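You operate a simulated robot arm through the tools that you are given. There is no shell and no other tool. Be economical: measure what you need, move in short steps, check, and stop when the job is done.

You run a simulated two-armed robot. Do the job below in one go: nothing can be reset, and whatever is moved stays where it is left.

TASK
Keep two brackets as a sample, locked in the white box.
Fine: lid on; hold the box while you slide its catch home.

It is judged by the outcome, as a careful person would: the job done as asked, and still so three seconds after it is handed in. It fails if anything else is knocked over, pushed out of place, dropped, spilled or broken. A push-on lid holds only when it is set on centred and level and pressed home; a screw cap is set on level and turned clockwise until tight.

THE ROBOT
Two 6-joint arms with two-finger parallel grippers on one trunk, on a base that drives. Base frame: it is fixed to the floor where the robot stands at the start and does not move with it; the origin is under the middle of the robot, x ahead of it, y to its left, z up; the surface under the hand at the start is at about z = 750. Lengths are in mm, angles in degrees, forces in N, time in s.
The left shoulder is at the start at [-77, 177, 832], the right one opposite. With the tool pointing down near the work surface each hand reaches from about 100 to 740 mm from the robot's upright axis, wherever it stands, measured 20 degrees to its own side. Places, roughly: blue catch [500, 400, 800]; inside of the sample box [600, 400, 800]. Payload 1.57 kg a hand.
Tool frame (each hand has its own): the origin (TCP) lies between the finger pads and is the grasp point; the fingertips stand 30 mm ahead of it; z points along the fingers, y is the line along which they close. Largest opening 80 mm; finger width 17, thickness 12; the body of the gripper, 40 by 82 mm, starts 80 mm behind the TCP.
Orientation is told as [roll, pitch, yaw] about the base's x, y, z axes, in that order, counted from this pose: with the fingers straight down and closing along the base's y, the tool's x points along the base's -x, its y along +y and its z along -z.

THE INTERFACE
- The arms move only by the tool nudge_tool. It takes "left_plan", "right_plan" or both (then of equal length, played together; a hand with none holds still); each is a list of rows, each a list of 3 entries, a list of its own where there are three numbers: the turn, a rotation vector about the base's x, y, z in degrees, then the shift along the base's x, y, z in mm, then the closure in counts, from 0 (fully open) to 255 (shut). In form: [[[wx, wy, wz], [tx, ty, tz], claw], ...]. A call has 1 to 10 rows; each row is the pose to reach, as a shift and turn from the pose commanded when the call began. Rows are played at 5 a second. More than 50 mm and 8.6 degrees between two rows, or a gripper value outside its range, and nothing of the call is played. A pose out of reach is approached as far as the arm can. The call stops where the force on the tool passes 90 N (or 10 N more than at its start, if that is more) or the arm is blocked; 0.2 s more then pass. The fingers move at their own pace (about 72 mm/s each) and stop on an object; they squeeze with about 38 N. The grip force told is the motor's: it shows also when the fingers shut on nothing. Time passes only in rows, and 0.2 s behind the last, so rows that repeat a pose let the fingers close. The reply holds the time, the measured pose of the TCP, the force on the tool along the base axes, the opening and the grip force, in the units named above and with some noise, with the torque about the TCP (base axes, N m) and any sound that the robot's microphone picked up.
- Cameras (640 x 400 px; columns grow to the right, rows downward): "scene" is now at [27.7, 43.4, 1564.6]; the picture's right is [0.60, -0.80, 0.00], its down [-0.61, -0.45, -0.65] and it looks along [0.52, 0.39, -0.76] (base axes); focal length 278 px, centre (320, 200). "left" rides on the left gripper at [72, 7, -122] in its tool frame; the picture's right is [-0.09, 1.00, 0.00], its down [-0.84, -0.08, -0.54] and it looks along [-0.54, -0.05, 0.84] (tool axes); focal length 238 px, centre (320, 200). "right" rides on the right gripper at [72, -7, -122] in its tool frame; the picture's right is [0.09, 1.00, 0.00], its down [-0.84, 0.08, -0.54] and it looks along [-0.54, 0.05, 0.84] (tool axes); focal length 238 px, centre (320, 200). There is no depth. A picture from a camera that has moved, and an enlarged one, comes with that camera's place and axes in the base frame and with its lens. The place of the scene camera against the robot may be out by one fixed shift of up to 18 mm in any direction.
- get_image(camera): a new picture of that camera. It takes no simulated time.
- raise_lower(by): slides the trunk up (or, below 0, down) by that many mm; the arms and the scene camera ride with it, the base frame stays. It gives what a move gives, with no picture.
- drive_base(legs): drives the robot by 1 to 6 legs, each [ahead, left, turn to the left] in mm, mm and degrees, along the robot's own axes; the way and the turn of a leg run together, so that a leg with both is an arc; at most 1500 mm and 180 degrees a leg. The arms and the cameras ride along, it lands a little off, and it stops where it bumps. It gives what a move gives.
- aim_head(pan, tilt): turns the head with the scene camera to pan (to the left, within 143 degrees either way) and tilt (down, from -29 to 69), counted from straight ahead of the robot. It gives what a move gives.
- close_up(camera, box): a new picture of the part [left, top, right, bottom] of that camera's present view, enlarged. It takes no simulated time.
- close_job(): hands the job in; it is judged then, once.

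Work in short steps. Places have to be worked out from the pictures, the camera data and where the tool is seen: move nearer, look again, correct. Check each grasp and each placing, and mend what went wrong. You have 120 turns and 100 pictures in all, those below and enlarged ones among them. Open the grippers and draw the arms clear of the work before you hand the job in, unless the task says otherwise; then end with one line.

The tools are called after ">>>" by a JSON object that holds its "op" and its "data". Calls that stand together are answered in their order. nudge_tool: Moves the arms, as the interface text tells. Its arguments: {"type":"object","properties":{"left_plan":{"type":"array"},"right_plan":{"type":"array"}},"required":[]} The other tools are called the same way: raise_lower (by) slides the trunk up or down; drive_base (legs) drives the base; aim_head (pan, tilt) turns the head that bears the scene camera; get_image (camera) takes a picture; close_up (camera, box) takes an enlarged picture of a part of a camera's view; close_job () hands the job in.

At the start:

```text
time: 0.0
left_tool_pos: [302.1, 452.3, 1127.0]
left_ee_rot: [0.0, 0.0, 0.0]
left_contact_force: [0.7, -0.2, 0.0]
left_moment: [0.02, 0.01, 0.01]
left_width: 80.1
left_finger_force: 0.2
right_tool_pos: [570.5, 93.2, 1057.1]
right_ee_rot: [0.1, 0.0, 0.0]
right_contact_force: [0.8, -0.4, 0.0]
right_moment: [0.02, 0.01, 0.01]
right_width: 80.1
right_finger_force: 0.0
trunk travel left (down, up): [-275.0, 53.0]
robot x, y, heading: [0.7, -0.6, 0.1]
head pan, tilt: [36.8, 49.4]
```

scene: 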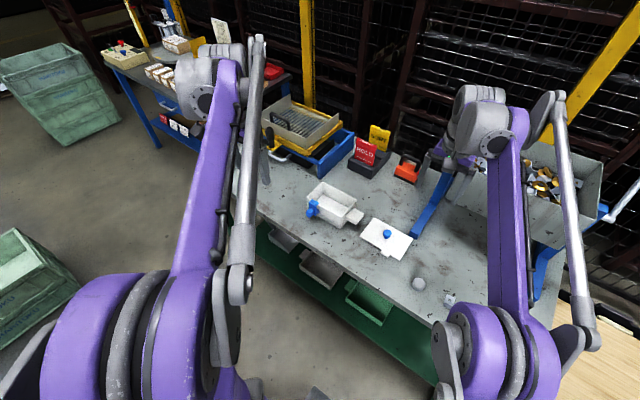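
right: 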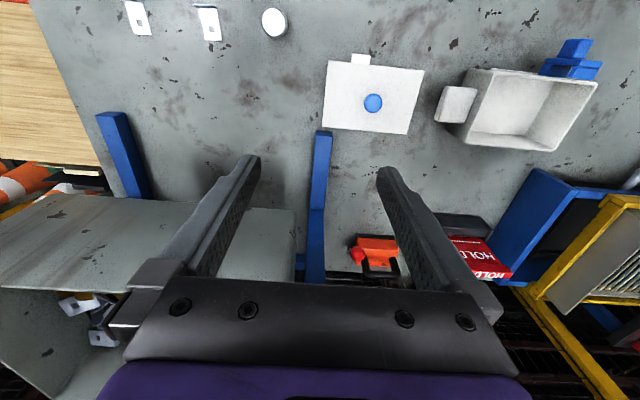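
left: 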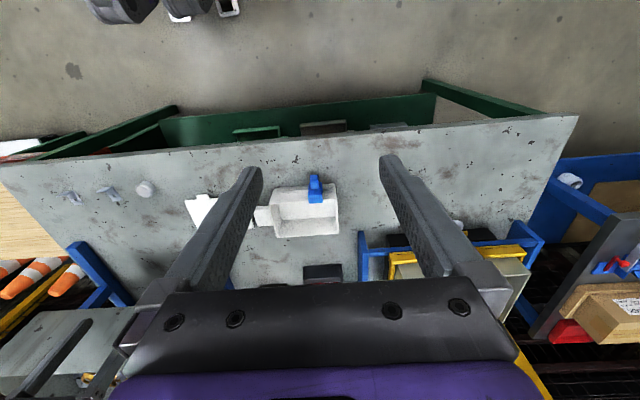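

I start by enlarging the views of the box, lid and the loose bracket-like parts.

>>> {"op": "close_up", "data": {"camera": "right", "box": [300, 20, 620, 220]}}

>>> {"op": "close_up", "data": {"camera": "right", "box": [0, 0, 320, 200]}}

>>> {"op": "close_up", "data": {"camera": "scene", "box": [260, 100, 500, 320]}}

```text
2.00 times, centred on (460, 120) of right
camera zoom: at [498.8, 85.7, 1178.7], right [-0.09, 1.0, 0.0], down [0.84, 0.08, 0.54], along [0.54, 0.05, -0.84], focal length 477 px, centre (40, 360)
```

zoom: 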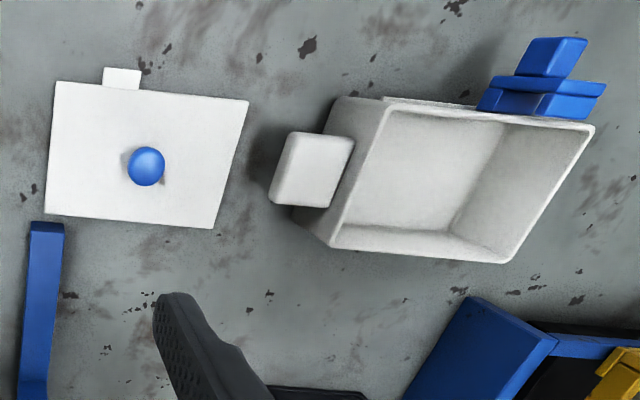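

```text
2.00 times, centred on (160, 100) of right
camera zoom: at [498.8, 85.7, 1178.7], right [-0.09, 1.0, 0.0], down [0.84, 0.08, 0.54], along [0.54, 0.05, -0.84], focal length 477 px, centre (640, 400)
```

zoom: 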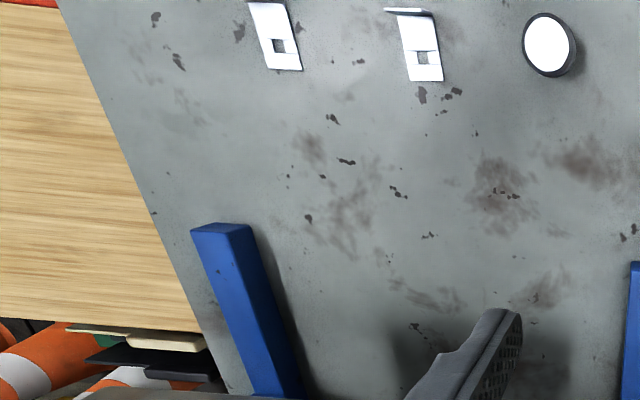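

```text
1.82 times, centred on (380, 210) of scene
camera zoom: at [27.7, 43.4, 1564.6], right [0.6, -0.8, 0.0], down [-0.61, -0.45, -0.65], along [0.52, 0.39, -0.76], focal length 505 px, centre (211, 182)
```

zoom: 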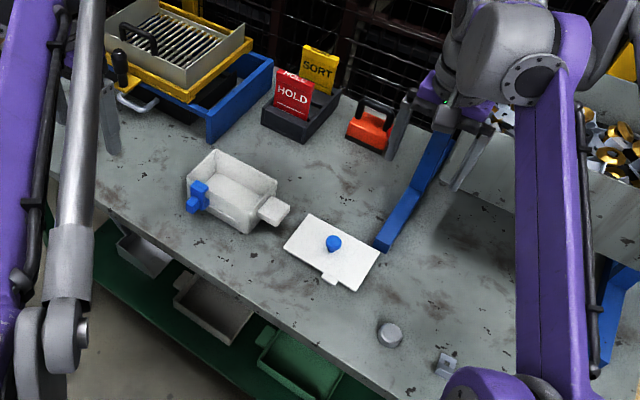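

The two L-brackets lie at about (489,-179) and (484,-76), the box is centred near (555,402) and the lid near (565,175). Driving 200 mm left puts all of them in reach of the right arm.

>>> {"op": "drive_base", "data": {"legs": [[0, 200, 0]]}}

```text
time: 2.4
left_tool_pos: [300.3, 653.1, 1127.5]
left_ee_rot: [0.1, 0.0, 0.2]
left_contact_force: [0.7, -0.2, -0.2]
left_moment: [0.0, 0.0, 0.01]
left_width: 80.1
left_finger_force: 0.0
right_tool_pos: [570.4, 296.0, 1057.2]
right_ee_rot: [0.0, -0.1, 0.2]
right_contact_force: [-0.6, 0.7, 0.1]
right_moment: [-0.04, -0.02, 0.01]
right_width: 80.3
right_finger_force: 0.1
trunk travel left (down, up): [-275.0, 53.0]
robot x, y, heading: [2.6, 203.3, 0.1]
head pan, tilt: [36.8, 49.4]
```

Now move the right hand over the brackets to look.

>>> {"op": "nudge_tool", "data": {"right_plan": [[[0, 0, 0], [-10, -45, 0], 0], [[0, 0, 0], [-20, -90, 0], 0], [[0, 0, 0], [-30, -135, 0], 0], [[0, 0, 0], [-40, -180, 0], 0], [[0, 0, 0], [-50, -225, 0], 0], [[0, 0, 0], [-60, -270, -10], 0], [[0, 0, 0], [-70, -315, -40], 0], [[0, 0, 0], [-80, -355, -70], 0], [[0, 0, 0], [-90, -395, -90], 0], [[0, 0, 0], [-90, -415, -120], 0]]}}

>>> {"op": "get_image", "data": {"camera": "right"}}

```text
refused: row 7 steps farther than a row can; nothing moved
```

```text
93 pictures are left
camera right: at [498.2, 287.9, 1178.7], right [-0.1, 1.0, 0.0], down [0.84, 0.08, 0.54], along [0.54, 0.05, -0.84], focal length 238 px, centre (320, 200)
```

right: 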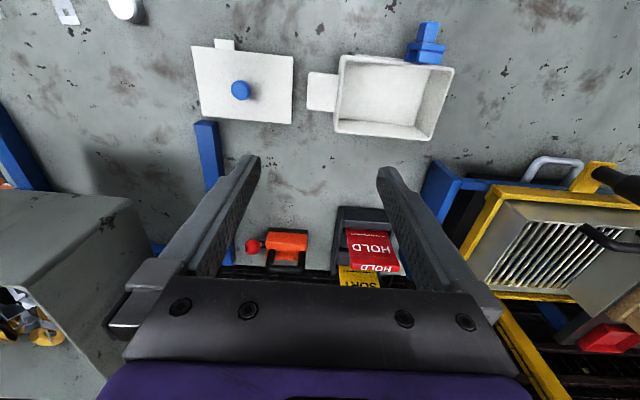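

>>> {"op": "nudge_tool", "data": {"right_plan": [[[0, 0, 0], [-10, -45, 0], 0], [[0, 0, 0], [-20, -90, 0], 0], [[0, 0, 0], [-30, -135, 0], 0], [[0, 0, 0], [-40, -180, 0], 0], [[0, 0, 0], [-50, -225, 0], 0], [[0, 0, 0], [-60, -265, -20], 0], [[0, 0, 0], [-70, -305, -40], 0], [[0, 0, 0], [-80, -345, -60], 0], [[0, 0, 0], [-85, -385, -80], 0], [[0, 0, 0], [-88, -420, -110], 0]]}}

>>> {"op": "get_image", "data": {"camera": "right"}}

```text
time: 4.6
left_tool_pos: [300.9, 653.3, 1127.6]
left_ee_rot: [0.1, 0.0, 0.2]
left_contact_force: [-0.9, -0.3, 0.1]
left_moment: [0.01, 0.01, -0.01]
left_width: 80.1
left_finger_force: 0.0
right_tool_pos: [481.0, -126.5, 946.8]
right_ee_rot: [0.1, -0.1, 0.2]
right_contact_force: [0.1, 0.5, -0.1]
right_moment: [0.01, 0.0, 0.01]
right_width: 80.0
right_finger_force: 0.0
trunk travel left (down, up): [-275.0, 53.0]
robot x, y, heading: [0.1, 201.4, 0.2]
head pan, tilt: [36.8, 49.4]
```

```text
92 pictures are left
camera right: at [409.0, -133.6, 1069.2], right [-0.1, 1.0, 0.0], down [0.84, 0.08, 0.54], along [0.54, 0.05, -0.84], focal length 238 px, centre (320, 200)
```

right: 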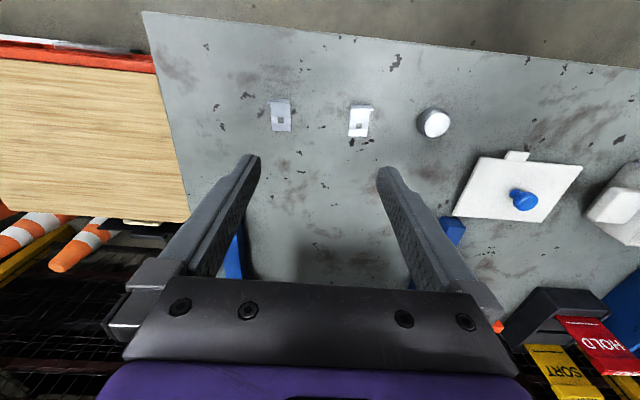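

>>> {"op": "close_up", "data": {"camera": "right", "box": [250, 80, 410, 180]}}

```text
4.00 times, centred on (330, 130) of right
camera zoom: at [409.0, -133.6, 1069.2], right [-0.1, 1.0, 0.0], down [0.84, 0.08, 0.54], along [0.54, 0.05, -0.84], focal length 953 px, centre (280, 480)
```

zoom: 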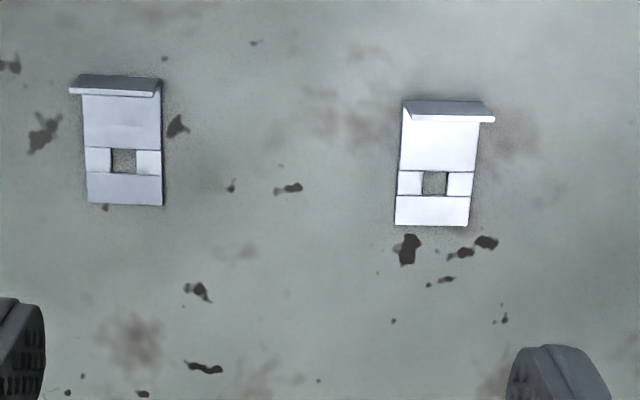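

Both brackets are L-shapes with the upright flange at the near end. Bracket 2 spans x 467–505 and is centred on y≈-74.5, with a yaw of about 4°. I go over it with partly closed fingers and descend.

>>> {"op": "nudge_tool", "data": {"right_plan": [[[0, 0, 2], [-2, 25, 0], 40], [[0, 0, 4], [-3, 52, 0], 80], [[0, 0, 4], [-3, 52, -40], 80], [[0, 0, 4], [-3, 52, -80], 80], [[0, 0, 4], [-3, 52, -115], 80]]}}

>>> {"op": "get_image", "data": {"camera": "right"}}

```text
time: 5.8
left_tool_pos: [300.1, 652.3, 1128.2]
left_ee_rot: [0.0, 0.1, 0.2]
left_contact_force: [0.6, 0.2, -0.4]
left_moment: [-0.04, 0.02, 0.0]
left_width: 80.0
left_finger_force: 0.0
right_tool_pos: [476.3, -74.2, 830.9]
right_ee_rot: [0.0, 0.1, 4.2]
right_contact_force: [0.8, -0.4, -1.0]
right_moment: [-0.03, -0.01, -0.04]
right_width: 54.8
right_finger_force: 0.0
trunk travel left (down, up): [-275.0, 53.0]
robot x, y, heading: [1.4, 199.8, 0.1]
head pan, tilt: [36.8, 49.4]
```

```text
90 pictures are left
camera right: at [405.9, -87.4, 952.4], right [-0.16, 0.99, 0.0], down [0.83, 0.14, 0.54], along [0.53, 0.09, -0.84], focal length 238 px, centre (320, 200)
```

right: 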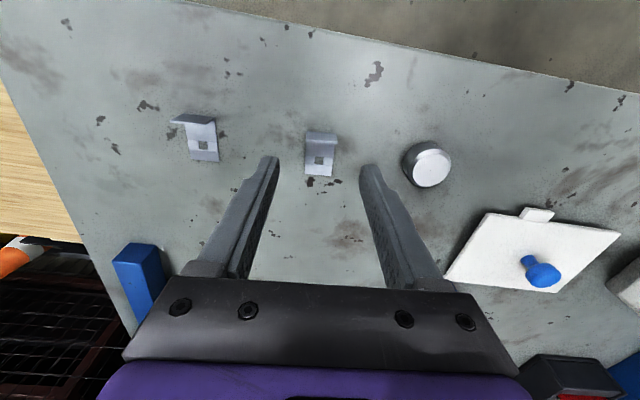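

It is centred between the fingers, so I descend the rest of the way.

>>> {"op": "nudge_tool", "data": {"right_plan": [[[0, 0, 0], [0, 0, -25], 80], [[0, 0, 0], [0, 0, -40], 80], [[0, 0, 0], [0, 0, -46], 80]]}}

>>> {"op": "close_up", "data": {"camera": "right", "box": [220, 80, 420, 205]}}

```text
time: 6.6
left_tool_pos: [300.0, 653.3, 1128.2]
left_ee_rot: [0.0, 0.1, 0.3]
left_contact_force: [0.6, 0.3, -0.2]
left_moment: [-0.03, -0.02, 0.03]
left_width: 80.0
left_finger_force: 0.1
right_tool_pos: [477.3, -74.1, 785.1]
right_ee_rot: [0.0, 0.0, 4.3]
right_contact_force: [0.0, -0.1, 0.7]
right_moment: [-0.02, -0.03, 0.0]
right_width: 54.9
right_finger_force: 0.1
trunk travel left (down, up): [-275.0, 53.0]
robot x, y, heading: [-0.2, 200.5, -0.0]
head pan, tilt: [36.8, 49.4]
```

```text
3.20 times, centred on (320, 142) of right
camera zoom: at [406.7, -85.8, 906.6], right [-0.16, 0.99, 0.0], down [0.83, 0.14, 0.54], along [0.53, 0.09, -0.84], focal length 763 px, centre (320, 384)
```

zoom: 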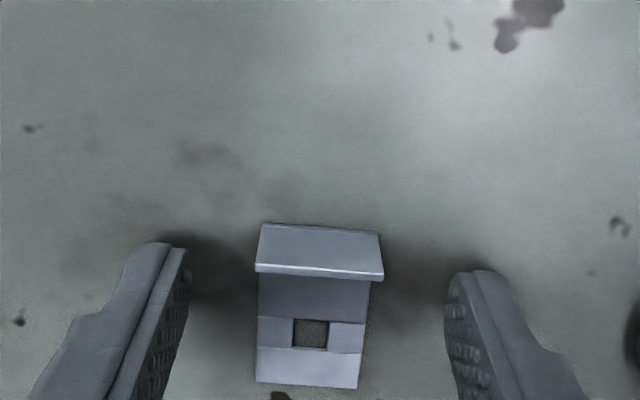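

The fingers straddle the flange end. I lower 2 mm more and close.

>>> {"op": "nudge_tool", "data": {"right_plan": [[[0, 0, 0], [0, 0, -2], 80], [[0, 0, 0], [0, 0, -2], 255], [[0, 0, 0], [0, 0, -2], 255], [[0, 0, 0], [0, 0, -2], 255], [[0, 0, 0], [0, 0, 18], 255], [[0, 0, 0], [0, 0, 48], 255]]}}

>>> {"op": "get_image", "data": {"camera": "right"}}

```text
time: 8.0
left_tool_pos: [299.8, 654.3, 1127.8]
left_ee_rot: [0.0, 0.0, 0.3]
left_contact_force: [0.1, 0.6, 0.4]
left_moment: [-0.01, 0.0, 0.0]
left_width: 79.9
left_finger_force: 0.1
right_tool_pos: [480.7, -70.8, 833.8]
right_ee_rot: [0.1, -0.1, 4.2]
right_contact_force: [-0.2, 0.7, 0.2]
right_moment: [-0.04, 0.0, 0.02]
right_width: 23.6
right_finger_force: 35.4
trunk travel left (down, up): [-275.0, 53.0]
robot x, y, heading: [-0.9, 198.2, 0.2]
head pan, tilt: [36.8, 49.4]
```

```text
88 pictures are left
camera right: at [409.6, -83.7, 957.0], right [-0.16, 0.99, 0.0], down [0.83, 0.14, 0.54], along [0.54, 0.09, -0.84], focal length 238 px, centre (320, 200)
```

right: 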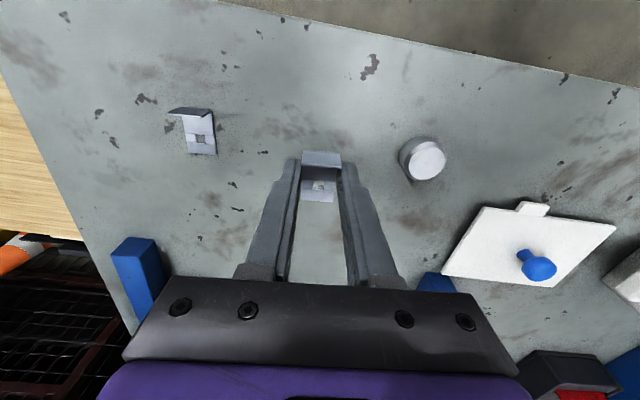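

Bracket 2 is gripped at 23.6 mm width. I raise it and carry it toward the box.

>>> {"op": "nudge_tool", "data": {"right_plan": [[[0, 0, 0], [0, 0, 48], 255], [[0, 0, 0], [0, 0, 95], 255], [[0, 0, -2], [8, 45, 105], 255], [[0, 0, -4], [16, 92, 105], 255], [[0, 0, -4], [24, 139, 105], 255], [[0, 0, -4], [32, 186, 105], 255], [[0, 0, -4], [40, 233, 105], 255], [[0, 0, -4], [48, 280, 105], 255], [[0, 0, -4], [54, 327, 105], 255], [[0, 0, -4], [60, 374, 105], 255]]}}

>>> {"op": "get_image", "data": {"camera": "right"}}

```text
time: 10.2
left_tool_pos: [300.9, 655.4, 1126.5]
left_ee_rot: [0.0, 0.0, 0.2]
left_contact_force: [-0.3, 0.0, -0.2]
left_moment: [0.01, 0.01, -0.02]
left_width: 79.9
left_finger_force: 0.0
right_tool_pos: [540.9, 302.6, 939.0]
right_ee_rot: [-0.1, 0.1, 0.2]
right_contact_force: [0.9, 0.1, -0.5]
right_moment: [0.02, 0.02, 0.0]
right_width: 23.7
right_finger_force: 35.7
trunk travel left (down, up): [-275.0, 53.0]
robot x, y, heading: [-1.4, 202.6, 0.2]
head pan, tilt: [36.8, 49.4]
```

```text
87 pictures are left
camera right: at [469.7, 295.4, 1060.2], right [-0.1, 1.0, 0.0], down [0.84, 0.08, 0.54], along [0.54, 0.05, -0.84], focal length 238 px, centre (320, 200)
```

right: 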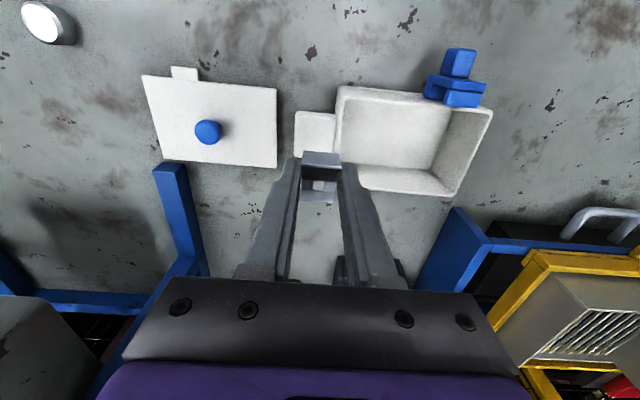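

The rim comes out at z≈822 by triangulation, with the box at about x 498–603, y 318–463. I carry the bracket over its left half at (542,420).

>>> {"op": "nudge_tool", "data": {"right_plan": [[[0, 0, 0], [0, 40, 0], 255], [[0, 0, 0], [0, 80, 0], 255], [[0, 0, 0], [0, 117, 0], 255], [[0, 0, 0], [0, 117, -25], 255], [[0, 0, 0], [0, 117, -50], 255]]}}

>>> {"op": "get_image", "data": {"camera": "right"}}

```text
time: 11.4
left_tool_pos: [299.6, 654.2, 1127.1]
left_ee_rot: [0.0, 0.1, 0.2]
left_contact_force: [-0.1, 0.4, 0.2]
left_moment: [0.02, 0.01, 0.01]
left_width: 80.1
left_finger_force: 0.1
right_tool_pos: [538.7, 417.9, 887.6]
right_ee_rot: [0.0, 0.0, 0.2]
right_contact_force: [-0.6, -0.3, -0.7]
right_moment: [0.01, 0.02, 0.03]
right_width: 23.6
right_finger_force: 36.1
trunk travel left (down, up): [-275.0, 53.0]
robot x, y, heading: [3.9, 198.9, 0.2]
head pan, tilt: [36.8, 49.4]
```

```text
86 pictures are left
camera right: at [466.4, 410.5, 1009.8], right [-0.1, 1.0, 0.0], down [0.84, 0.08, 0.54], along [0.54, 0.05, -0.84], focal length 238 px, centre (320, 200)
```

right: 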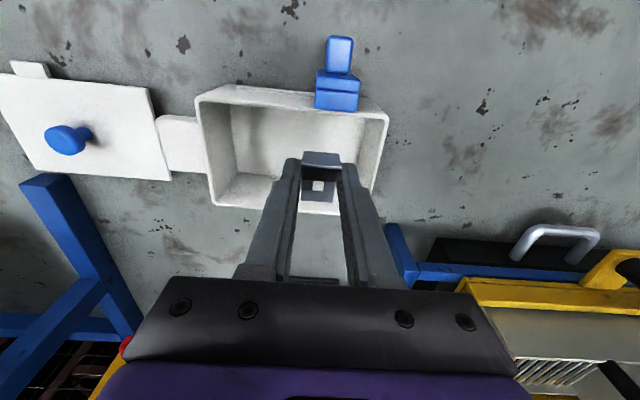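

The gripped bracket is within the rim (outer x 506–603, y 321–466). I lower it into the box.

>>> {"op": "nudge_tool", "data": {"right_plan": [[[0, 0, 0], [3, 2, -40], 255], [[0, 0, 0], [3, 2, -75], 255], [[0, 0, 0], [3, 2, -88], 255], [[0, 0, 0], [3, 2, -93], 255]]}}

>>> {"op": "get_image", "data": {"camera": "right"}}

```text
time: 12.4
left_tool_pos: [300.4, 653.7, 1125.9]
left_ee_rot: [0.0, 0.0, 0.2]
left_contact_force: [-0.2, -0.7, 0.0]
left_moment: [0.02, 0.03, 0.0]
left_width: 80.1
left_finger_force: 0.0
right_tool_pos: [539.4, 416.3, 797.2]
right_ee_rot: [0.1, 0.0, 0.2]
right_contact_force: [0.4, -0.7, -1.2]
right_moment: [0.0, -0.01, 0.02]
right_width: 23.9
right_finger_force: 35.8
trunk travel left (down, up): [-275.0, 53.0]
robot x, y, heading: [1.4, 197.1, 0.1]
head pan, tilt: [36.8, 49.4]
```

```text
85 pictures are left
camera right: at [468.4, 408.7, 919.0], right [-0.1, 1.0, 0.0], down [0.84, 0.08, 0.54], along [0.54, 0.05, -0.84], focal length 238 px, centre (320, 200)
```

right: 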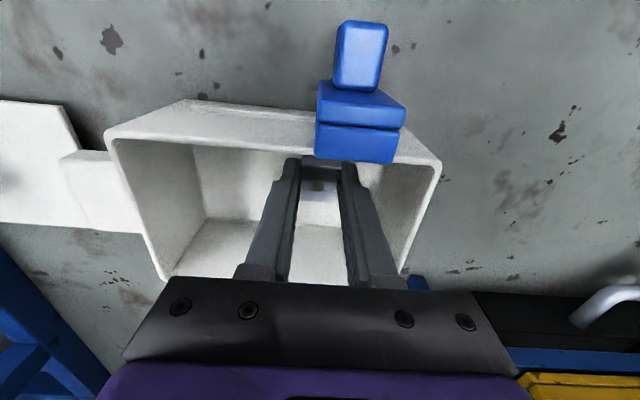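

No contact yet, so I go lower in small steps.

>>> {"op": "nudge_tool", "data": {"right_plan": [[[0, 0, 0], [0, 0, -3], 255], [[0, 0, 0], [0, 0, -6], 255], [[0, 0, 0], [0, 0, -8], 255]]}}

```text
time: 13.2
left_tool_pos: [299.7, 654.0, 1127.6]
left_ee_rot: [-0.1, 0.1, 0.1]
left_contact_force: [0.3, 0.3, -0.1]
left_moment: [0.0, -0.02, 0.0]
left_width: 79.9
left_finger_force: 0.1
right_tool_pos: [541.5, 420.0, 787.7]
right_ee_rot: [0.1, 0.0, 0.2]
right_contact_force: [0.1, 0.0, -0.1]
right_moment: [0.0, -0.03, -0.02]
right_width: 23.6
right_finger_force: 35.5
trunk travel left (down, up): [-275.0, 53.0]
robot x, y, heading: [-0.9, 200.1, 0.3]
head pan, tilt: [36.8, 49.4]
```

>>> {"op": "nudge_tool", "data": {"right_plan": [[[0, 0, 0], [0, 0, -2], 255], [[0, 0, 0], [0, 0, -2], 165], [[0, 0, 0], [0, 0, -2], 155], [[0, 0, 0], [0, 0, -2], 155], [[0, 0, 0], [0, 0, 30], 155], [[0, 0, 0], [0, 0, 70], 155], [[0, 0, 0], [0, -20, 110], 155], [[0, 0, 0], [0, -60, 130], 155]]}}

>>> {"op": "get_image", "data": {"camera": "right"}}

```text
time: 15.0
left_tool_pos: [298.4, 652.9, 1128.2]
left_ee_rot: [0.1, 0.0, 0.2]
left_contact_force: [-0.3, 0.6, -1.2]
left_moment: [-0.01, 0.0, 0.01]
left_width: 79.9
left_finger_force: 0.0
right_tool_pos: [541.8, 361.3, 918.1]
right_ee_rot: [0.1, -0.1, 0.2]
right_contact_force: [0.0, -0.3, 0.1]
right_moment: [0.01, -0.02, 0.01]
right_width: 31.4
right_finger_force: 0.0
trunk travel left (down, up): [-275.0, 53.0]
robot x, y, heading: [-3.4, 199.4, 0.1]
head pan, tilt: [36.8, 49.4]
```

```text
84 pictures are left
camera right: at [470.0, 353.1, 1039.9], right [-0.1, 1.0, 0.0], down [0.84, 0.08, 0.54], along [0.54, 0.05, -0.84], focal length 238 px, centre (320, 200)
```

right: 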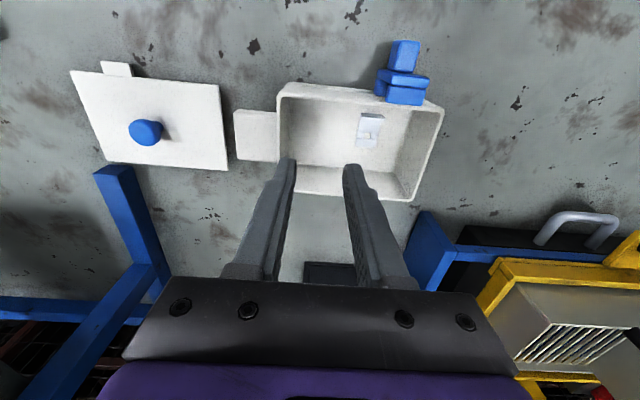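

Bracket 2 lies in the box. Now back for bracket 1 near (480,-177).

>>> {"op": "nudge_tool", "data": {"right_plan": [[[0, 0, 0], [-5, -48, 0], 155], [[0, 0, 0], [-10, -97, 0], 155], [[0, 0, 0], [-16, -146, 0], 155], [[0, 0, 0], [-22, -195, 0], 155], [[0, 0, 0], [-28, -244, 0], 155], [[0, 0, 0], [-34, -293, 0], 155], [[0, 0, 0], [-40, -342, 0], 130], [[0, 0, 0], [-48, -391, 0], 100], [[0, 0, 2], [-56, -439, 0], 80], [[0, 0, 3.5], [-62, -488, 0], 80]]}}

>>> {"op": "nudge_tool", "data": {"right_plan": [[[0, 0, 0], [0, -40, -20], 80], [[0, 0, 0], [0, -50, -60], 80], [[0, 0, 0], [0, -50, -90], 80]]}}

>>> {"op": "get_image", "data": {"camera": "right"}}

```text
time: 17.2
left_tool_pos: [300.1, 653.3, 1125.8]
left_ee_rot: [0.1, 0.0, 0.1]
left_contact_force: [0.5, 0.1, 0.7]
left_moment: [0.0, 0.0, 0.0]
left_width: 80.1
left_finger_force: 0.1
right_tool_pos: [479.1, -130.1, 917.6]
right_ee_rot: [0.1, 0.0, 3.7]
right_contact_force: [0.5, 0.5, -0.5]
right_moment: [0.0, 0.0, -0.01]
right_width: 55.1
right_finger_force: 0.1
trunk travel left (down, up): [-275.0, 53.0]
robot x, y, heading: [-2.8, 203.3, 0.1]
head pan, tilt: [36.8, 49.4]
```

```text
time: 18.0
left_tool_pos: [301.4, 654.1, 1126.9]
left_ee_rot: [0.0, 0.0, 0.2]
left_contact_force: [0.1, -0.5, -0.5]
left_moment: [-0.01, 0.0, -0.03]
left_width: 80.3
left_finger_force: 0.0
right_tool_pos: [479.6, -179.3, 831.6]
right_ee_rot: [-0.1, 0.0, 3.7]
right_contact_force: [-0.3, -0.4, 0.2]
right_moment: [0.01, 0.02, -0.01]
right_width: 54.9
right_finger_force: 0.0
trunk travel left (down, up): [-275.0, 53.0]
robot x, y, heading: [-2.0, 200.3, 0.2]
head pan, tilt: [36.8, 49.4]
```

```text
83 pictures are left
camera right: at [408.7, -191.3, 953.4], right [-0.16, 0.99, 0.0], down [0.83, 0.13, 0.54], along [0.54, 0.08, -0.84], focal length 238 px, centre (320, 200)
```

right: 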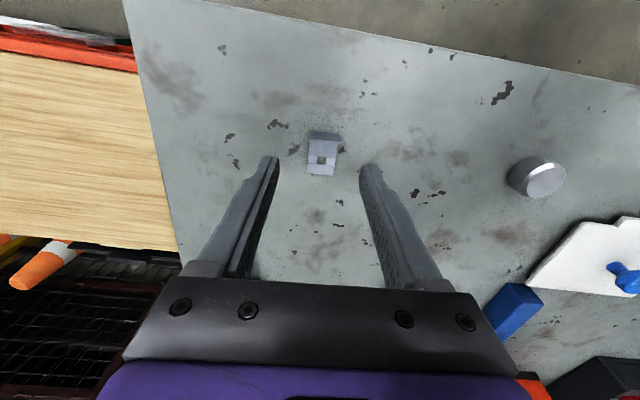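

It is well centred again. I descend, close and lift.

>>> {"op": "nudge_tool", "data": {"right_plan": [[[0, 0, 0], [-1, 1, -25], 80], [[0, 0, 0], [-1, 1, -42], 80], [[0, 0, 0], [-1, 1, -48], 80], [[0, 0, 0], [-1, 1, -48], 255], [[0, 0, 0], [-1, 1, -48], 255], [[0, 0, 0], [-1, 1, -48], 255], [[0, 0, 0], [-1, 1, -20], 255], [[0, 0, 0], [-1, 1, 20], 255], [[0, 0, 0], [-1, 1, 60], 255], [[0, 0, 0], [-1, 1, 105], 255]]}}

>>> {"op": "get_image", "data": {"camera": "right"}}

```text
time: 20.2
left_tool_pos: [300.4, 652.8, 1128.0]
left_ee_rot: [0.1, -0.1, 0.2]
left_contact_force: [-0.6, 0.2, 0.6]
left_moment: [-0.02, -0.03, -0.03]
left_width: 79.9
left_finger_force: 0.0
right_tool_pos: [479.6, -179.3, 933.6]
right_ee_rot: [0.0, 0.0, 3.7]
right_contact_force: [-1.4, 0.5, 0.3]
right_moment: [-0.01, -0.03, 0.03]
right_width: 24.0
right_finger_force: 35.5
trunk travel left (down, up): [-275.0, 53.0]
robot x, y, heading: [1.7, 202.8, 0.4]
head pan, tilt: [36.8, 49.4]
```

```text
82 pictures are left
camera right: at [409.7, -190.8, 1055.1], right [-0.16, 0.99, 0.0], down [0.83, 0.13, 0.54], along [0.54, 0.08, -0.84], focal length 238 px, centre (320, 200)
```

right: 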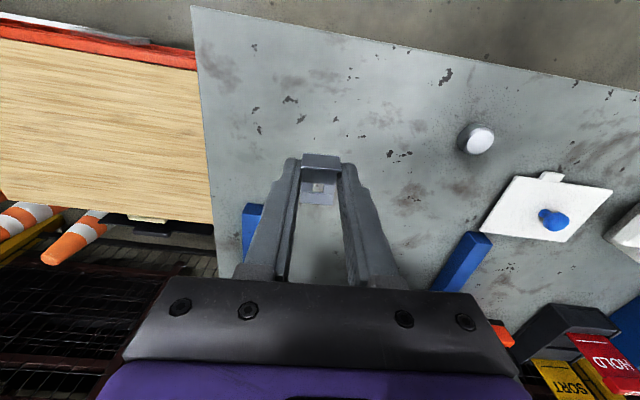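

Bracket 1 is held. I carry it to (542,362).

>>> {"op": "nudge_tool", "data": {"right_plan": [[[0, 0, 0], [5, 45, 0], 255], [[0, 0, -2], [10, 93, 0], 255], [[0, 0, -3.5], [15, 142, 0], 255], [[0, 0, -3.5], [21, 191, 0], 255], [[0, 0, -3.5], [27, 240, 0], 255], [[0, 0, -3.5], [33, 289, 0], 255], [[0, 0, -3.5], [39, 338, 0], 255], [[0, 0, -3.5], [45, 387, 0], 255], [[0, 0, -3.5], [51, 436, 0], 255], [[0, 0, -3.5], [57, 485, 0], 255]]}}

>>> {"op": "nudge_tool", "data": {"right_plan": [[[0, 0, 0], [5, 40, 0], 255], [[0, 0, 0], [6, 57, -30], 255], [[0, 0, 0], [6, 57, -50], 255]]}}

>>> {"op": "get_image", "data": {"camera": "right"}}

```text
time: 22.4
left_tool_pos: [300.5, 654.8, 1126.3]
left_ee_rot: [0.1, -0.1, 0.2]
left_contact_force: [0.0, 0.0, -0.1]
left_moment: [0.0, 0.07, -0.02]
left_width: 80.1
left_finger_force: 0.1
right_tool_pos: [540.1, 312.6, 931.5]
right_ee_rot: [-0.1, 0.0, 0.1]
right_contact_force: [0.3, 1.1, 0.2]
right_moment: [-0.06, -0.01, -0.01]
right_width: 23.9
right_finger_force: 35.7
trunk travel left (down, up): [-275.0, 53.0]
robot x, y, heading: [-3.0, 201.1, 0.3]
head pan, tilt: [36.8, 49.4]
```

```text
time: 23.2
left_tool_pos: [301.7, 653.7, 1128.2]
left_ee_rot: [0.0, 0.0, 0.2]
left_contact_force: [-0.8, 1.0, -1.0]
left_moment: [0.0, 0.01, 0.02]
left_width: 80.2
left_finger_force: 0.1
right_tool_pos: [541.5, 366.6, 882.4]
right_ee_rot: [-0.1, 0.0, 0.3]
right_contact_force: [0.4, -1.3, 0.0]
right_moment: [0.04, -0.02, -0.02]
right_width: 23.9
right_finger_force: 36.1
trunk travel left (down, up): [-275.0, 53.0]
robot x, y, heading: [-1.4, 200.5, 0.2]
head pan, tilt: [36.8, 49.4]
```

```text
81 pictures are left
camera right: at [469.6, 358.8, 1003.7], right [-0.1, 1.0, 0.0], down [0.84, 0.08, 0.54], along [0.54, 0.05, -0.84], focal length 238 px, centre (320, 200)
```

right: 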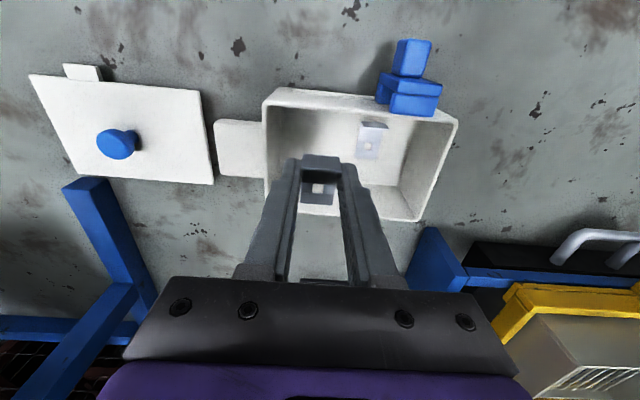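

The path into the right half of the box is clear. I lower, release and withdraw.

>>> {"op": "nudge_tool", "data": {"right_plan": [[[0, 0, 0], [0, -2, -40], 255], [[0, 0, 0], [0, -2, -75], 255], [[0, 0, 0], [0, -2, -92], 255], [[0, 0, 0], [0, -2, -97], 255], [[0, 0, 0], [0, -2, -97], 165], [[0, 0, 0], [0, -2, -97], 155], [[0, 0, 0], [0, -2, -97], 155], [[0, 0, 0], [0, -2, -65], 155], [[0, 0, 0], [0, -2, -20], 155], [[0, 0, 0], [0, -40, 10], 155]]}}

>>> {"op": "nudge_tool", "data": {"right_plan": [[[0, 0, 0], [0, -40, 15], 100], [[0, 0, 0], [0, -80, 30], 60], [[0, 0, 0], [0, -110, 50], 60]]}}

>>> {"op": "get_image", "data": {"camera": "right"}}

```text
time: 25.4
left_tool_pos: [299.6, 651.8, 1128.3]
left_ee_rot: [0.1, -0.1, 0.2]
left_contact_force: [0.0, -0.5, 0.3]
left_moment: [-0.01, 0.02, -0.01]
left_width: 80.0
left_finger_force: 0.1
right_tool_pos: [539.4, 324.7, 895.3]
right_ee_rot: [0.1, 0.0, 0.2]
right_contact_force: [0.2, -0.2, 0.0]
right_moment: [0.01, 0.03, 0.02]
right_width: 31.6
right_finger_force: 0.0
trunk travel left (down, up): [-275.0, 53.0]
robot x, y, heading: [-0.1, 201.6, 0.1]
head pan, tilt: [36.8, 49.4]
```

```text
time: 26.2
left_tool_pos: [300.2, 651.7, 1127.0]
left_ee_rot: [0.1, -0.1, 0.3]
left_contact_force: [0.2, 0.6, 0.4]
left_moment: [0.04, -0.02, 0.02]
left_width: 80.1
left_finger_force: 0.1
right_tool_pos: [542.5, 214.5, 942.8]
right_ee_rot: [0.0, 0.0, 0.1]
right_contact_force: [-0.8, 0.0, -0.2]
right_moment: [0.01, 0.01, 0.01]
right_width: 61.2
right_finger_force: 0.1
trunk travel left (down, up): [-275.0, 53.0]
robot x, y, heading: [0.6, 199.6, 0.4]
head pan, tilt: [36.8, 49.4]
```

```text
80 pictures are left
camera right: at [470.7, 207.0, 1064.5], right [-0.1, 1.0, 0.0], down [0.84, 0.08, 0.54], along [0.54, 0.05, -0.84], focal length 238 px, centre (320, 200)
```

right: 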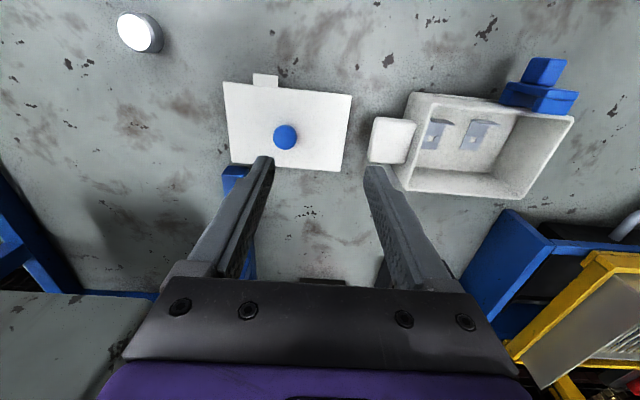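

Both brackets are in the box. Now I bring the left hand nearer to inspect the catch and the box rim.

>>> {"op": "nudge_tool", "data": {"left_plan": [[[0, 0, 0], [25, -30, -20], 0], [[0, 0, 0], [50, -60, -40], 0], [[0, 0, 0], [75, -90, -60], 0], [[0, 0, 0], [100, -120, -80], 0], [[0, 0, 0], [125, -150, -100], 0], [[0, 0, 0], [150, -170, -130], 0]]}}

>>> {"op": "close_up", "data": {"camera": "left", "box": [140, 0, 460, 200]}}

>>> {"op": "close_up", "data": {"camera": "right", "box": [200, 40, 600, 240]}}

```text
time: 27.6
left_tool_pos: [450.3, 486.7, 995.8]
left_ee_rot: [0.0, 0.0, 0.2]
left_contact_force: [-0.2, 1.0, -0.2]
left_moment: [-0.01, -0.01, -0.01]
left_width: 79.9
left_finger_force: 0.1
right_tool_pos: [543.9, 215.2, 942.0]
right_ee_rot: [0.0, 0.0, 0.2]
right_contact_force: [0.2, -0.1, 0.4]
right_moment: [-0.02, 0.03, -0.01]
right_width: 61.1
right_finger_force: 0.1
trunk travel left (down, up): [-275.0, 53.0]
robot x, y, heading: [1.1, 197.2, 0.1]
head pan, tilt: [36.8, 49.4]
```

```text
2.00 times, centred on (300, 100) of left
camera zoom: at [379.2, 492.7, 1118.3], right [0.09, 1.0, 0.0], down [0.84, -0.07, 0.54], along [0.54, -0.05, -0.84], focal length 477 px, centre (360, 400)
```

zoom: 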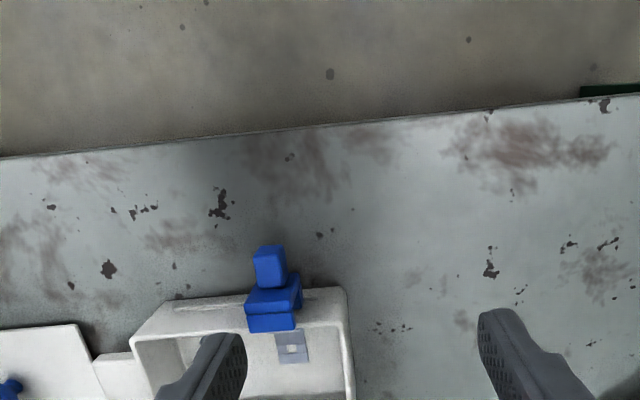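

```text
1.60 times, centred on (400, 140) of right
camera zoom: at [472.0, 207.5, 1064.0], right [-0.1, 1.0, 0.0], down [0.84, 0.08, 0.54], along [0.54, 0.05, -0.84], focal length 381 px, centre (192, 296)
```

zoom: 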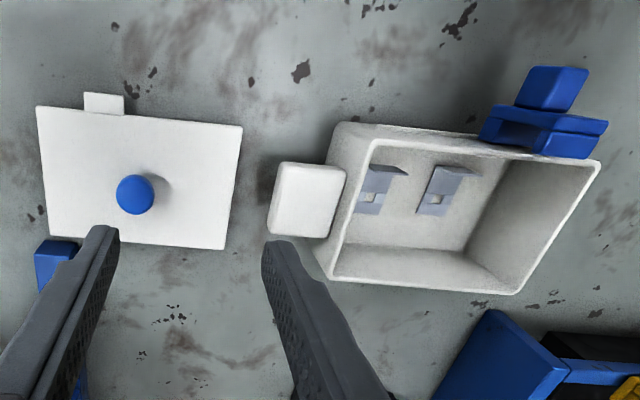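

>>> {"op": "close_up", "data": {"camera": "scene", "box": [290, 120, 410, 195]}}

>>> {"op": "get_image", "data": {"camera": "scene"}}

```text
5.33 times, centred on (350, 158) of scene
camera zoom: at [28.6, 244.1, 1564.6], right [0.6, -0.8, 0.0], down [-0.61, -0.46, -0.65], along [0.52, 0.39, -0.76], focal length 1483 px, centre (160, 427)
```

zoom: 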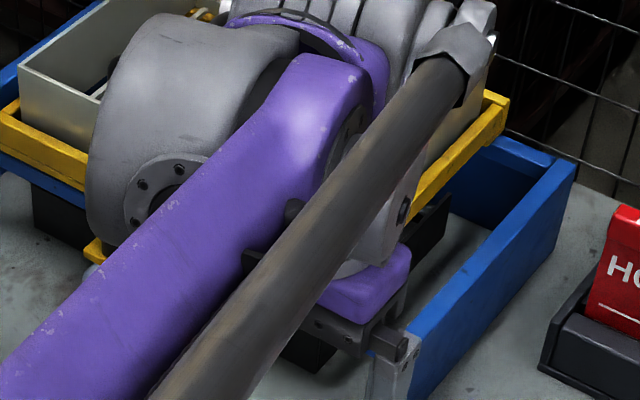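

```text
76 pictures are left
camera scene: at [28.6, 244.1, 1564.6], right [0.6, -0.8, 0.0], down [-0.61, -0.46, -0.65], along [0.52, 0.39, -0.76], focal length 278 px, centre (320, 200)
```

scene: 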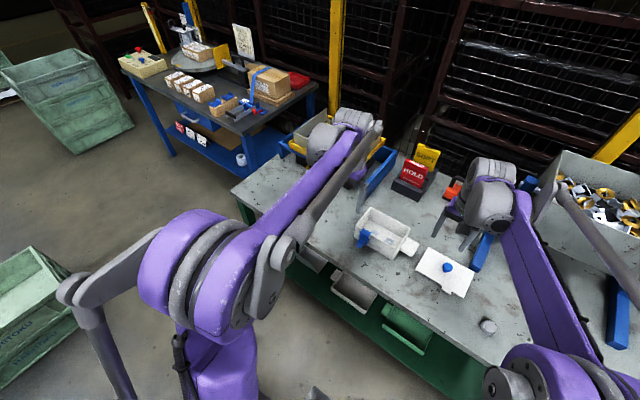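

>>> {"op": "close_up", "data": {"camera": "scene", "box": [340, 195, 436, 255]}}

>>> {"op": "close_up", "data": {"camera": "scene", "box": [400, 235, 496, 305]}}

```text
6.67 times, centred on (388, 225) of scene
camera zoom: at [28.6, 244.1, 1564.6], right [0.6, -0.8, 0.0], down [-0.61, -0.46, -0.65], along [0.52, 0.39, -0.76], focal length 1853 px, centre (-133, 33)
```

zoom: 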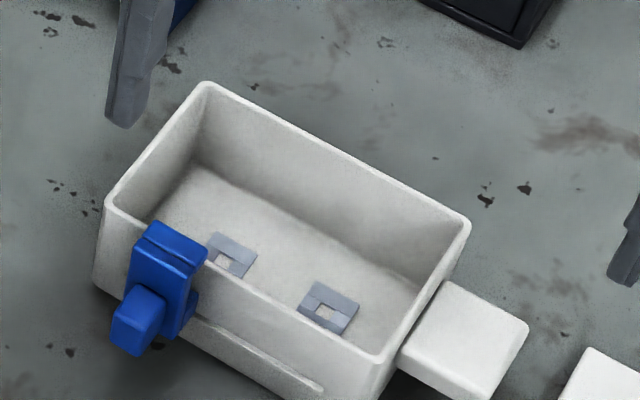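

```text
5.71 times, centred on (448, 270) of scene
camera zoom: at [28.6, 244.1, 1564.6], right [0.6, -0.8, 0.0], down [-0.61, -0.46, -0.65], along [0.52, 0.39, -0.76], focal length 1588 px, centre (-411, -200)
```

zoom: 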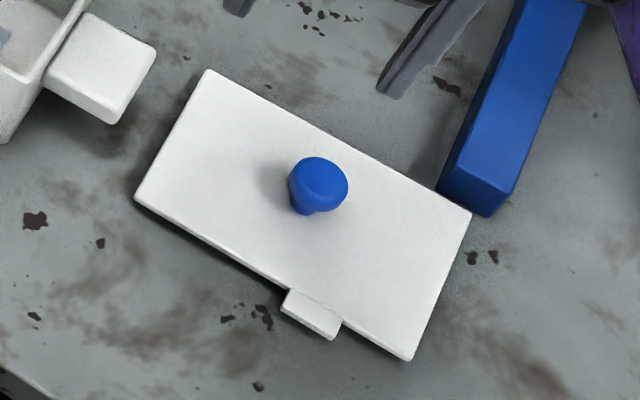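

The catch is a C-shaped slider on a rail along the near face, and the lid tab will sit at y≈366 on the rail's path. The lid is centred at about (565,174.5) with its knob top near z 790. I bring the right hand over the knob and move the left hand out of the way.

>>> {"op": "nudge_tool", "data": {"right_plan": [[[0, 0, 0], [11, -20, -30], 60], [[0, 0, 0], [22, -40, -60], 60], [[0, 0, 0], [22, -40, -90], 60]], "left_plan": [[[0, 0, 0], [-10, 25, 0], 0], [[0, 0, 0], [-20, 50, 0], 0], [[0, 0, 0], [-30, 75, 0], 0]]}}

>>> {"op": "get_image", "data": {"camera": "right"}}

>>> {"op": "get_image", "data": {"camera": "left"}}

```text
time: 28.4
left_tool_pos: [417.9, 561.9, 997.5]
left_ee_rot: [0.0, 0.0, 0.2]
left_contact_force: [0.1, 0.0, 0.4]
left_moment: [0.0, -0.02, 0.01]
left_width: 79.9
left_finger_force: 0.1
right_tool_pos: [563.0, 176.9, 848.9]
right_ee_rot: [0.0, 0.0, 0.2]
right_contact_force: [0.3, 0.3, 0.8]
right_moment: [-0.01, 0.02, -0.02]
right_width: 61.2
right_finger_force: 0.1
trunk travel left (down, up): [-275.0, 53.0]
robot x, y, heading: [1.3, 198.5, 0.4]
head pan, tilt: [36.8, 49.4]
```

```text
73 pictures are left
camera right: at [491.2, 169.1, 971.3], right [-0.1, 1.0, 0.0], down [0.84, 0.08, 0.54], along [0.54, 0.05, -0.84], focal length 238 px, centre (320, 200)
```

right: 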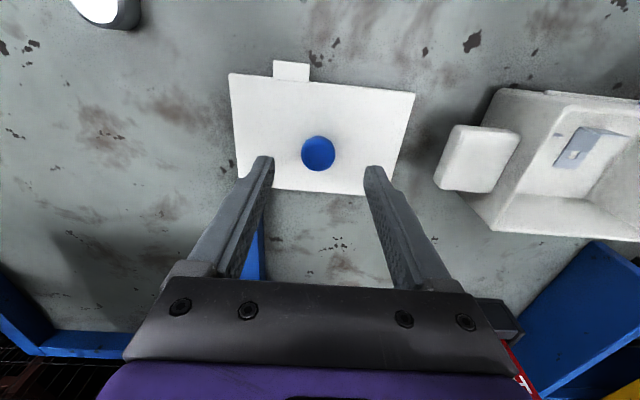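

```text
72 pictures are left
camera left: at [346.9, 568.0, 1118.7], right [0.09, 1.0, 0.0], down [0.84, -0.07, 0.54], along [0.54, -0.05, -0.84], focal length 238 px, centre (320, 200)
```

left: 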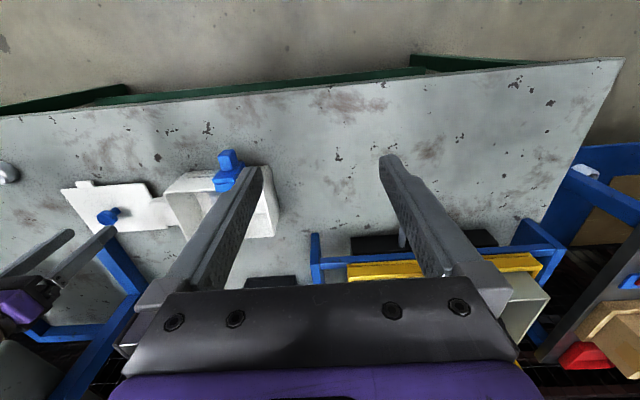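

The knob is centred between the fingers. I descend around it.

>>> {"op": "nudge_tool", "data": {"right_plan": [[[0, 0, 0], [1, 0, -25], 60], [[0, 0, 0], [1, 0, -42], 60], [[0, 0, 0], [1, 0, -48], 60]]}}

>>> {"op": "close_up", "data": {"camera": "right", "box": [160, 50, 480, 250]}}

>>> {"op": "close_up", "data": {"camera": "scene", "box": [400, 225, 496, 285]}}

```text
time: 29.2
left_tool_pos: [418.9, 561.7, 998.2]
left_ee_rot: [-0.1, 0.0, 0.2]
left_contact_force: [-0.2, 0.7, -0.3]
left_moment: [0.02, 0.01, 0.01]
left_width: 80.0
left_finger_force: 0.0
right_tool_pos: [564.2, 173.9, 803.9]
right_ee_rot: [0.1, -0.1, 0.2]
right_contact_force: [0.1, -0.4, 0.4]
right_moment: [0.01, 0.01, -0.01]
right_width: 61.4
right_finger_force: 0.1
trunk travel left (down, up): [-275.0, 53.0]
robot x, y, heading: [-3.1, 198.8, 0.3]
head pan, tilt: [36.8, 49.4]
```

```text
2.00 times, centred on (320, 150) of right
camera zoom: at [494.1, 167.1, 925.6], right [-0.1, 1.0, 0.0], down [0.84, 0.08, 0.54], along [0.54, 0.05, -0.84], focal length 477 px, centre (320, 300)
```

zoom: 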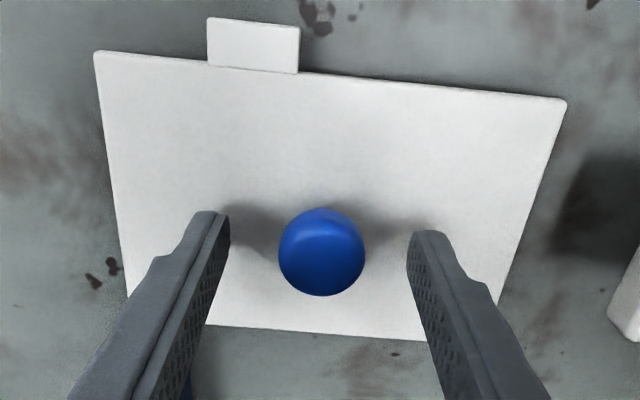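

```text
6.67 times, centred on (448, 255) of scene
camera zoom: at [27.2, 243.9, 1564.6], right [0.6, -0.8, 0.0], down [-0.61, -0.46, -0.65], along [0.52, 0.39, -0.76], focal length 1853 px, centre (-533, -167)
```

zoom: 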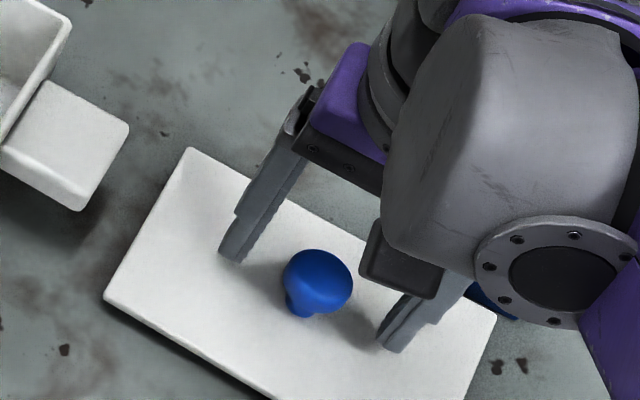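

Aligned on the knob. I lower 3 mm, close gently and lift slightly to test.

>>> {"op": "nudge_tool", "data": {"right_plan": [[[0, 0, 0], [1, 0, -3], 60], [[0, 0, 0], [1, 0, -3], 255], [[0, 0, 0], [1, 0, -3], 255], [[0, 0, 0], [1, 0, -3], 255], [[0, 0, 0], [1, 0, 5], 255], [[0, 0, 0], [1, 0, 30], 255]]}}

>>> {"op": "get_image", "data": {"camera": "right"}}

>>> {"op": "close_up", "data": {"camera": "scene", "box": [380, 205, 500, 285]}}

```text
time: 30.6
left_tool_pos: [417.9, 561.6, 996.2]
left_ee_rot: [0.1, 0.1, 0.2]
left_contact_force: [1.3, 0.0, 0.6]
left_moment: [0.02, 0.02, 0.01]
left_width: 80.0
left_finger_force: 0.0
right_tool_pos: [564.5, 176.4, 832.5]
right_ee_rot: [0.0, 0.1, 0.2]
right_contact_force: [-0.7, 0.0, -1.0]
right_moment: [-0.03, -0.04, 0.0]
right_width: 24.5
right_finger_force: 36.5
trunk travel left (down, up): [-275.0, 53.0]
robot x, y, heading: [-7.2, 202.4, 0.3]
head pan, tilt: [36.8, 49.4]
```

```text
69 pictures are left
camera right: at [494.0, 168.2, 954.8], right [-0.1, 1.0, 0.0], down [0.84, 0.08, 0.54], along [0.54, 0.05, -0.84], focal length 238 px, centre (320, 200)
```

right: 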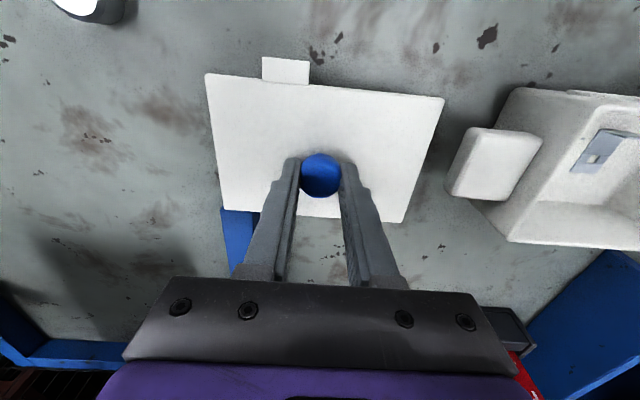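

```text
5.00 times, centred on (440, 245) of scene
camera zoom: at [26.8, 243.9, 1564.6], right [0.6, -0.8, 0.0], down [-0.61, -0.46, -0.65], along [0.52, 0.39, -0.76], focal length 1390 px, centre (-280, -25)
```

zoom: 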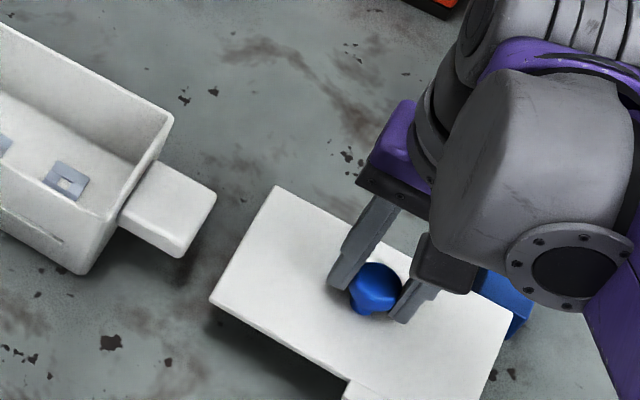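

The lid is lifted and level. I raise it and carry it over the box, hovering.

>>> {"op": "nudge_tool", "data": {"right_plan": [[[0, 0, 0], [0, 0, 40], 255], [[0, 0, 0], [0, 0, 85], 255], [[0, 0, 0], [-2, 40, 85], 255], [[0, 0, 0], [-4, 80, 85], 255], [[0, 0, 0], [-6, 120, 85], 255], [[0, 0, 0], [-8, 160, 85], 255], [[0, 0, 0], [-10, 195, 85], 255], [[0, 0, 0], [-11, 218, 85], 255], [[0, 0, 0], [-11, 218, 85], 255]]}}

>>> {"op": "get_image", "data": {"camera": "right"}}

>>> {"op": "get_image", "data": {"camera": "left"}}

>>> {"op": "close_up", "data": {"camera": "scene", "box": [320, 170, 464, 260]}}

```text
time: 32.6
left_tool_pos: [419.1, 560.8, 998.2]
left_ee_rot: [0.1, 0.1, 0.2]
left_contact_force: [-0.1, -0.4, -0.4]
left_moment: [-0.02, -0.01, 0.01]
left_width: 79.8
left_finger_force: 0.1
right_tool_pos: [556.9, 393.8, 920.3]
right_ee_rot: [0.1, 0.0, 0.1]
right_contact_force: [-0.3, 0.7, -0.6]
right_moment: [0.03, -0.03, 0.01]
right_width: 24.3
right_finger_force: 36.1
trunk travel left (down, up): [-275.0, 53.0]
robot x, y, heading: [0.6, 198.0, 0.4]
head pan, tilt: [36.8, 49.4]
```

```text
67 pictures are left
camera right: at [484.8, 385.3, 1042.1], right [-0.09, 1.0, 0.0], down [0.84, 0.08, 0.54], along [0.54, 0.05, -0.84], focal length 238 px, centre (320, 200)
```

right: 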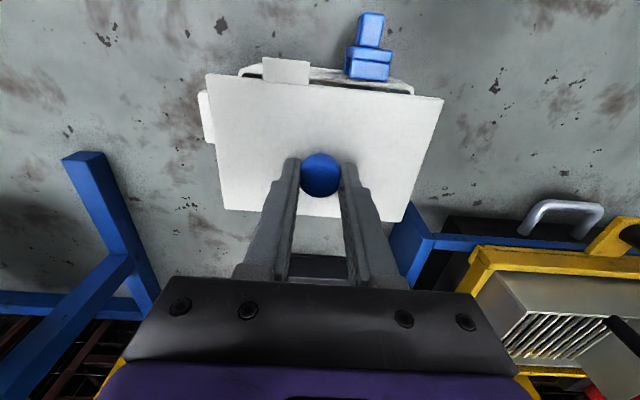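

```text
66 pictures are left
camera left: at [347.1, 566.9, 1119.1], right [0.09, 1.0, 0.0], down [0.84, -0.07, 0.54], along [0.54, -0.05, -0.84], focal length 238 px, centre (320, 200)
```

left: 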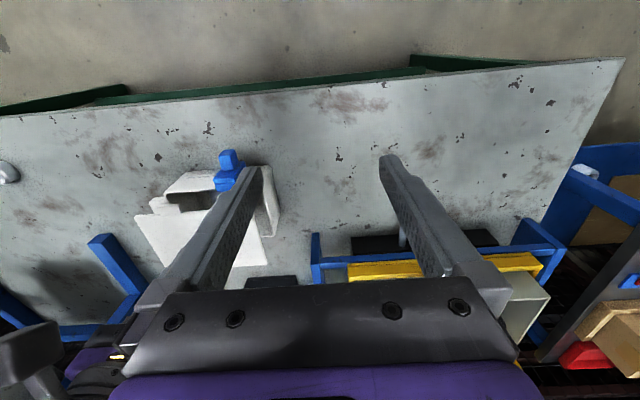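

```text
4.44 times, centred on (392, 215) of scene
camera zoom: at [27.2, 243.5, 1564.7], right [0.6, -0.8, 0.0], down [-0.61, -0.46, -0.65], along [0.52, 0.39, -0.76], focal length 1236 px, centre (0, 133)
```

zoom: 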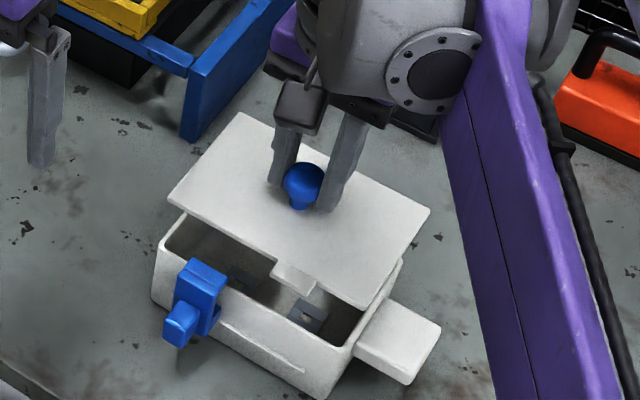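

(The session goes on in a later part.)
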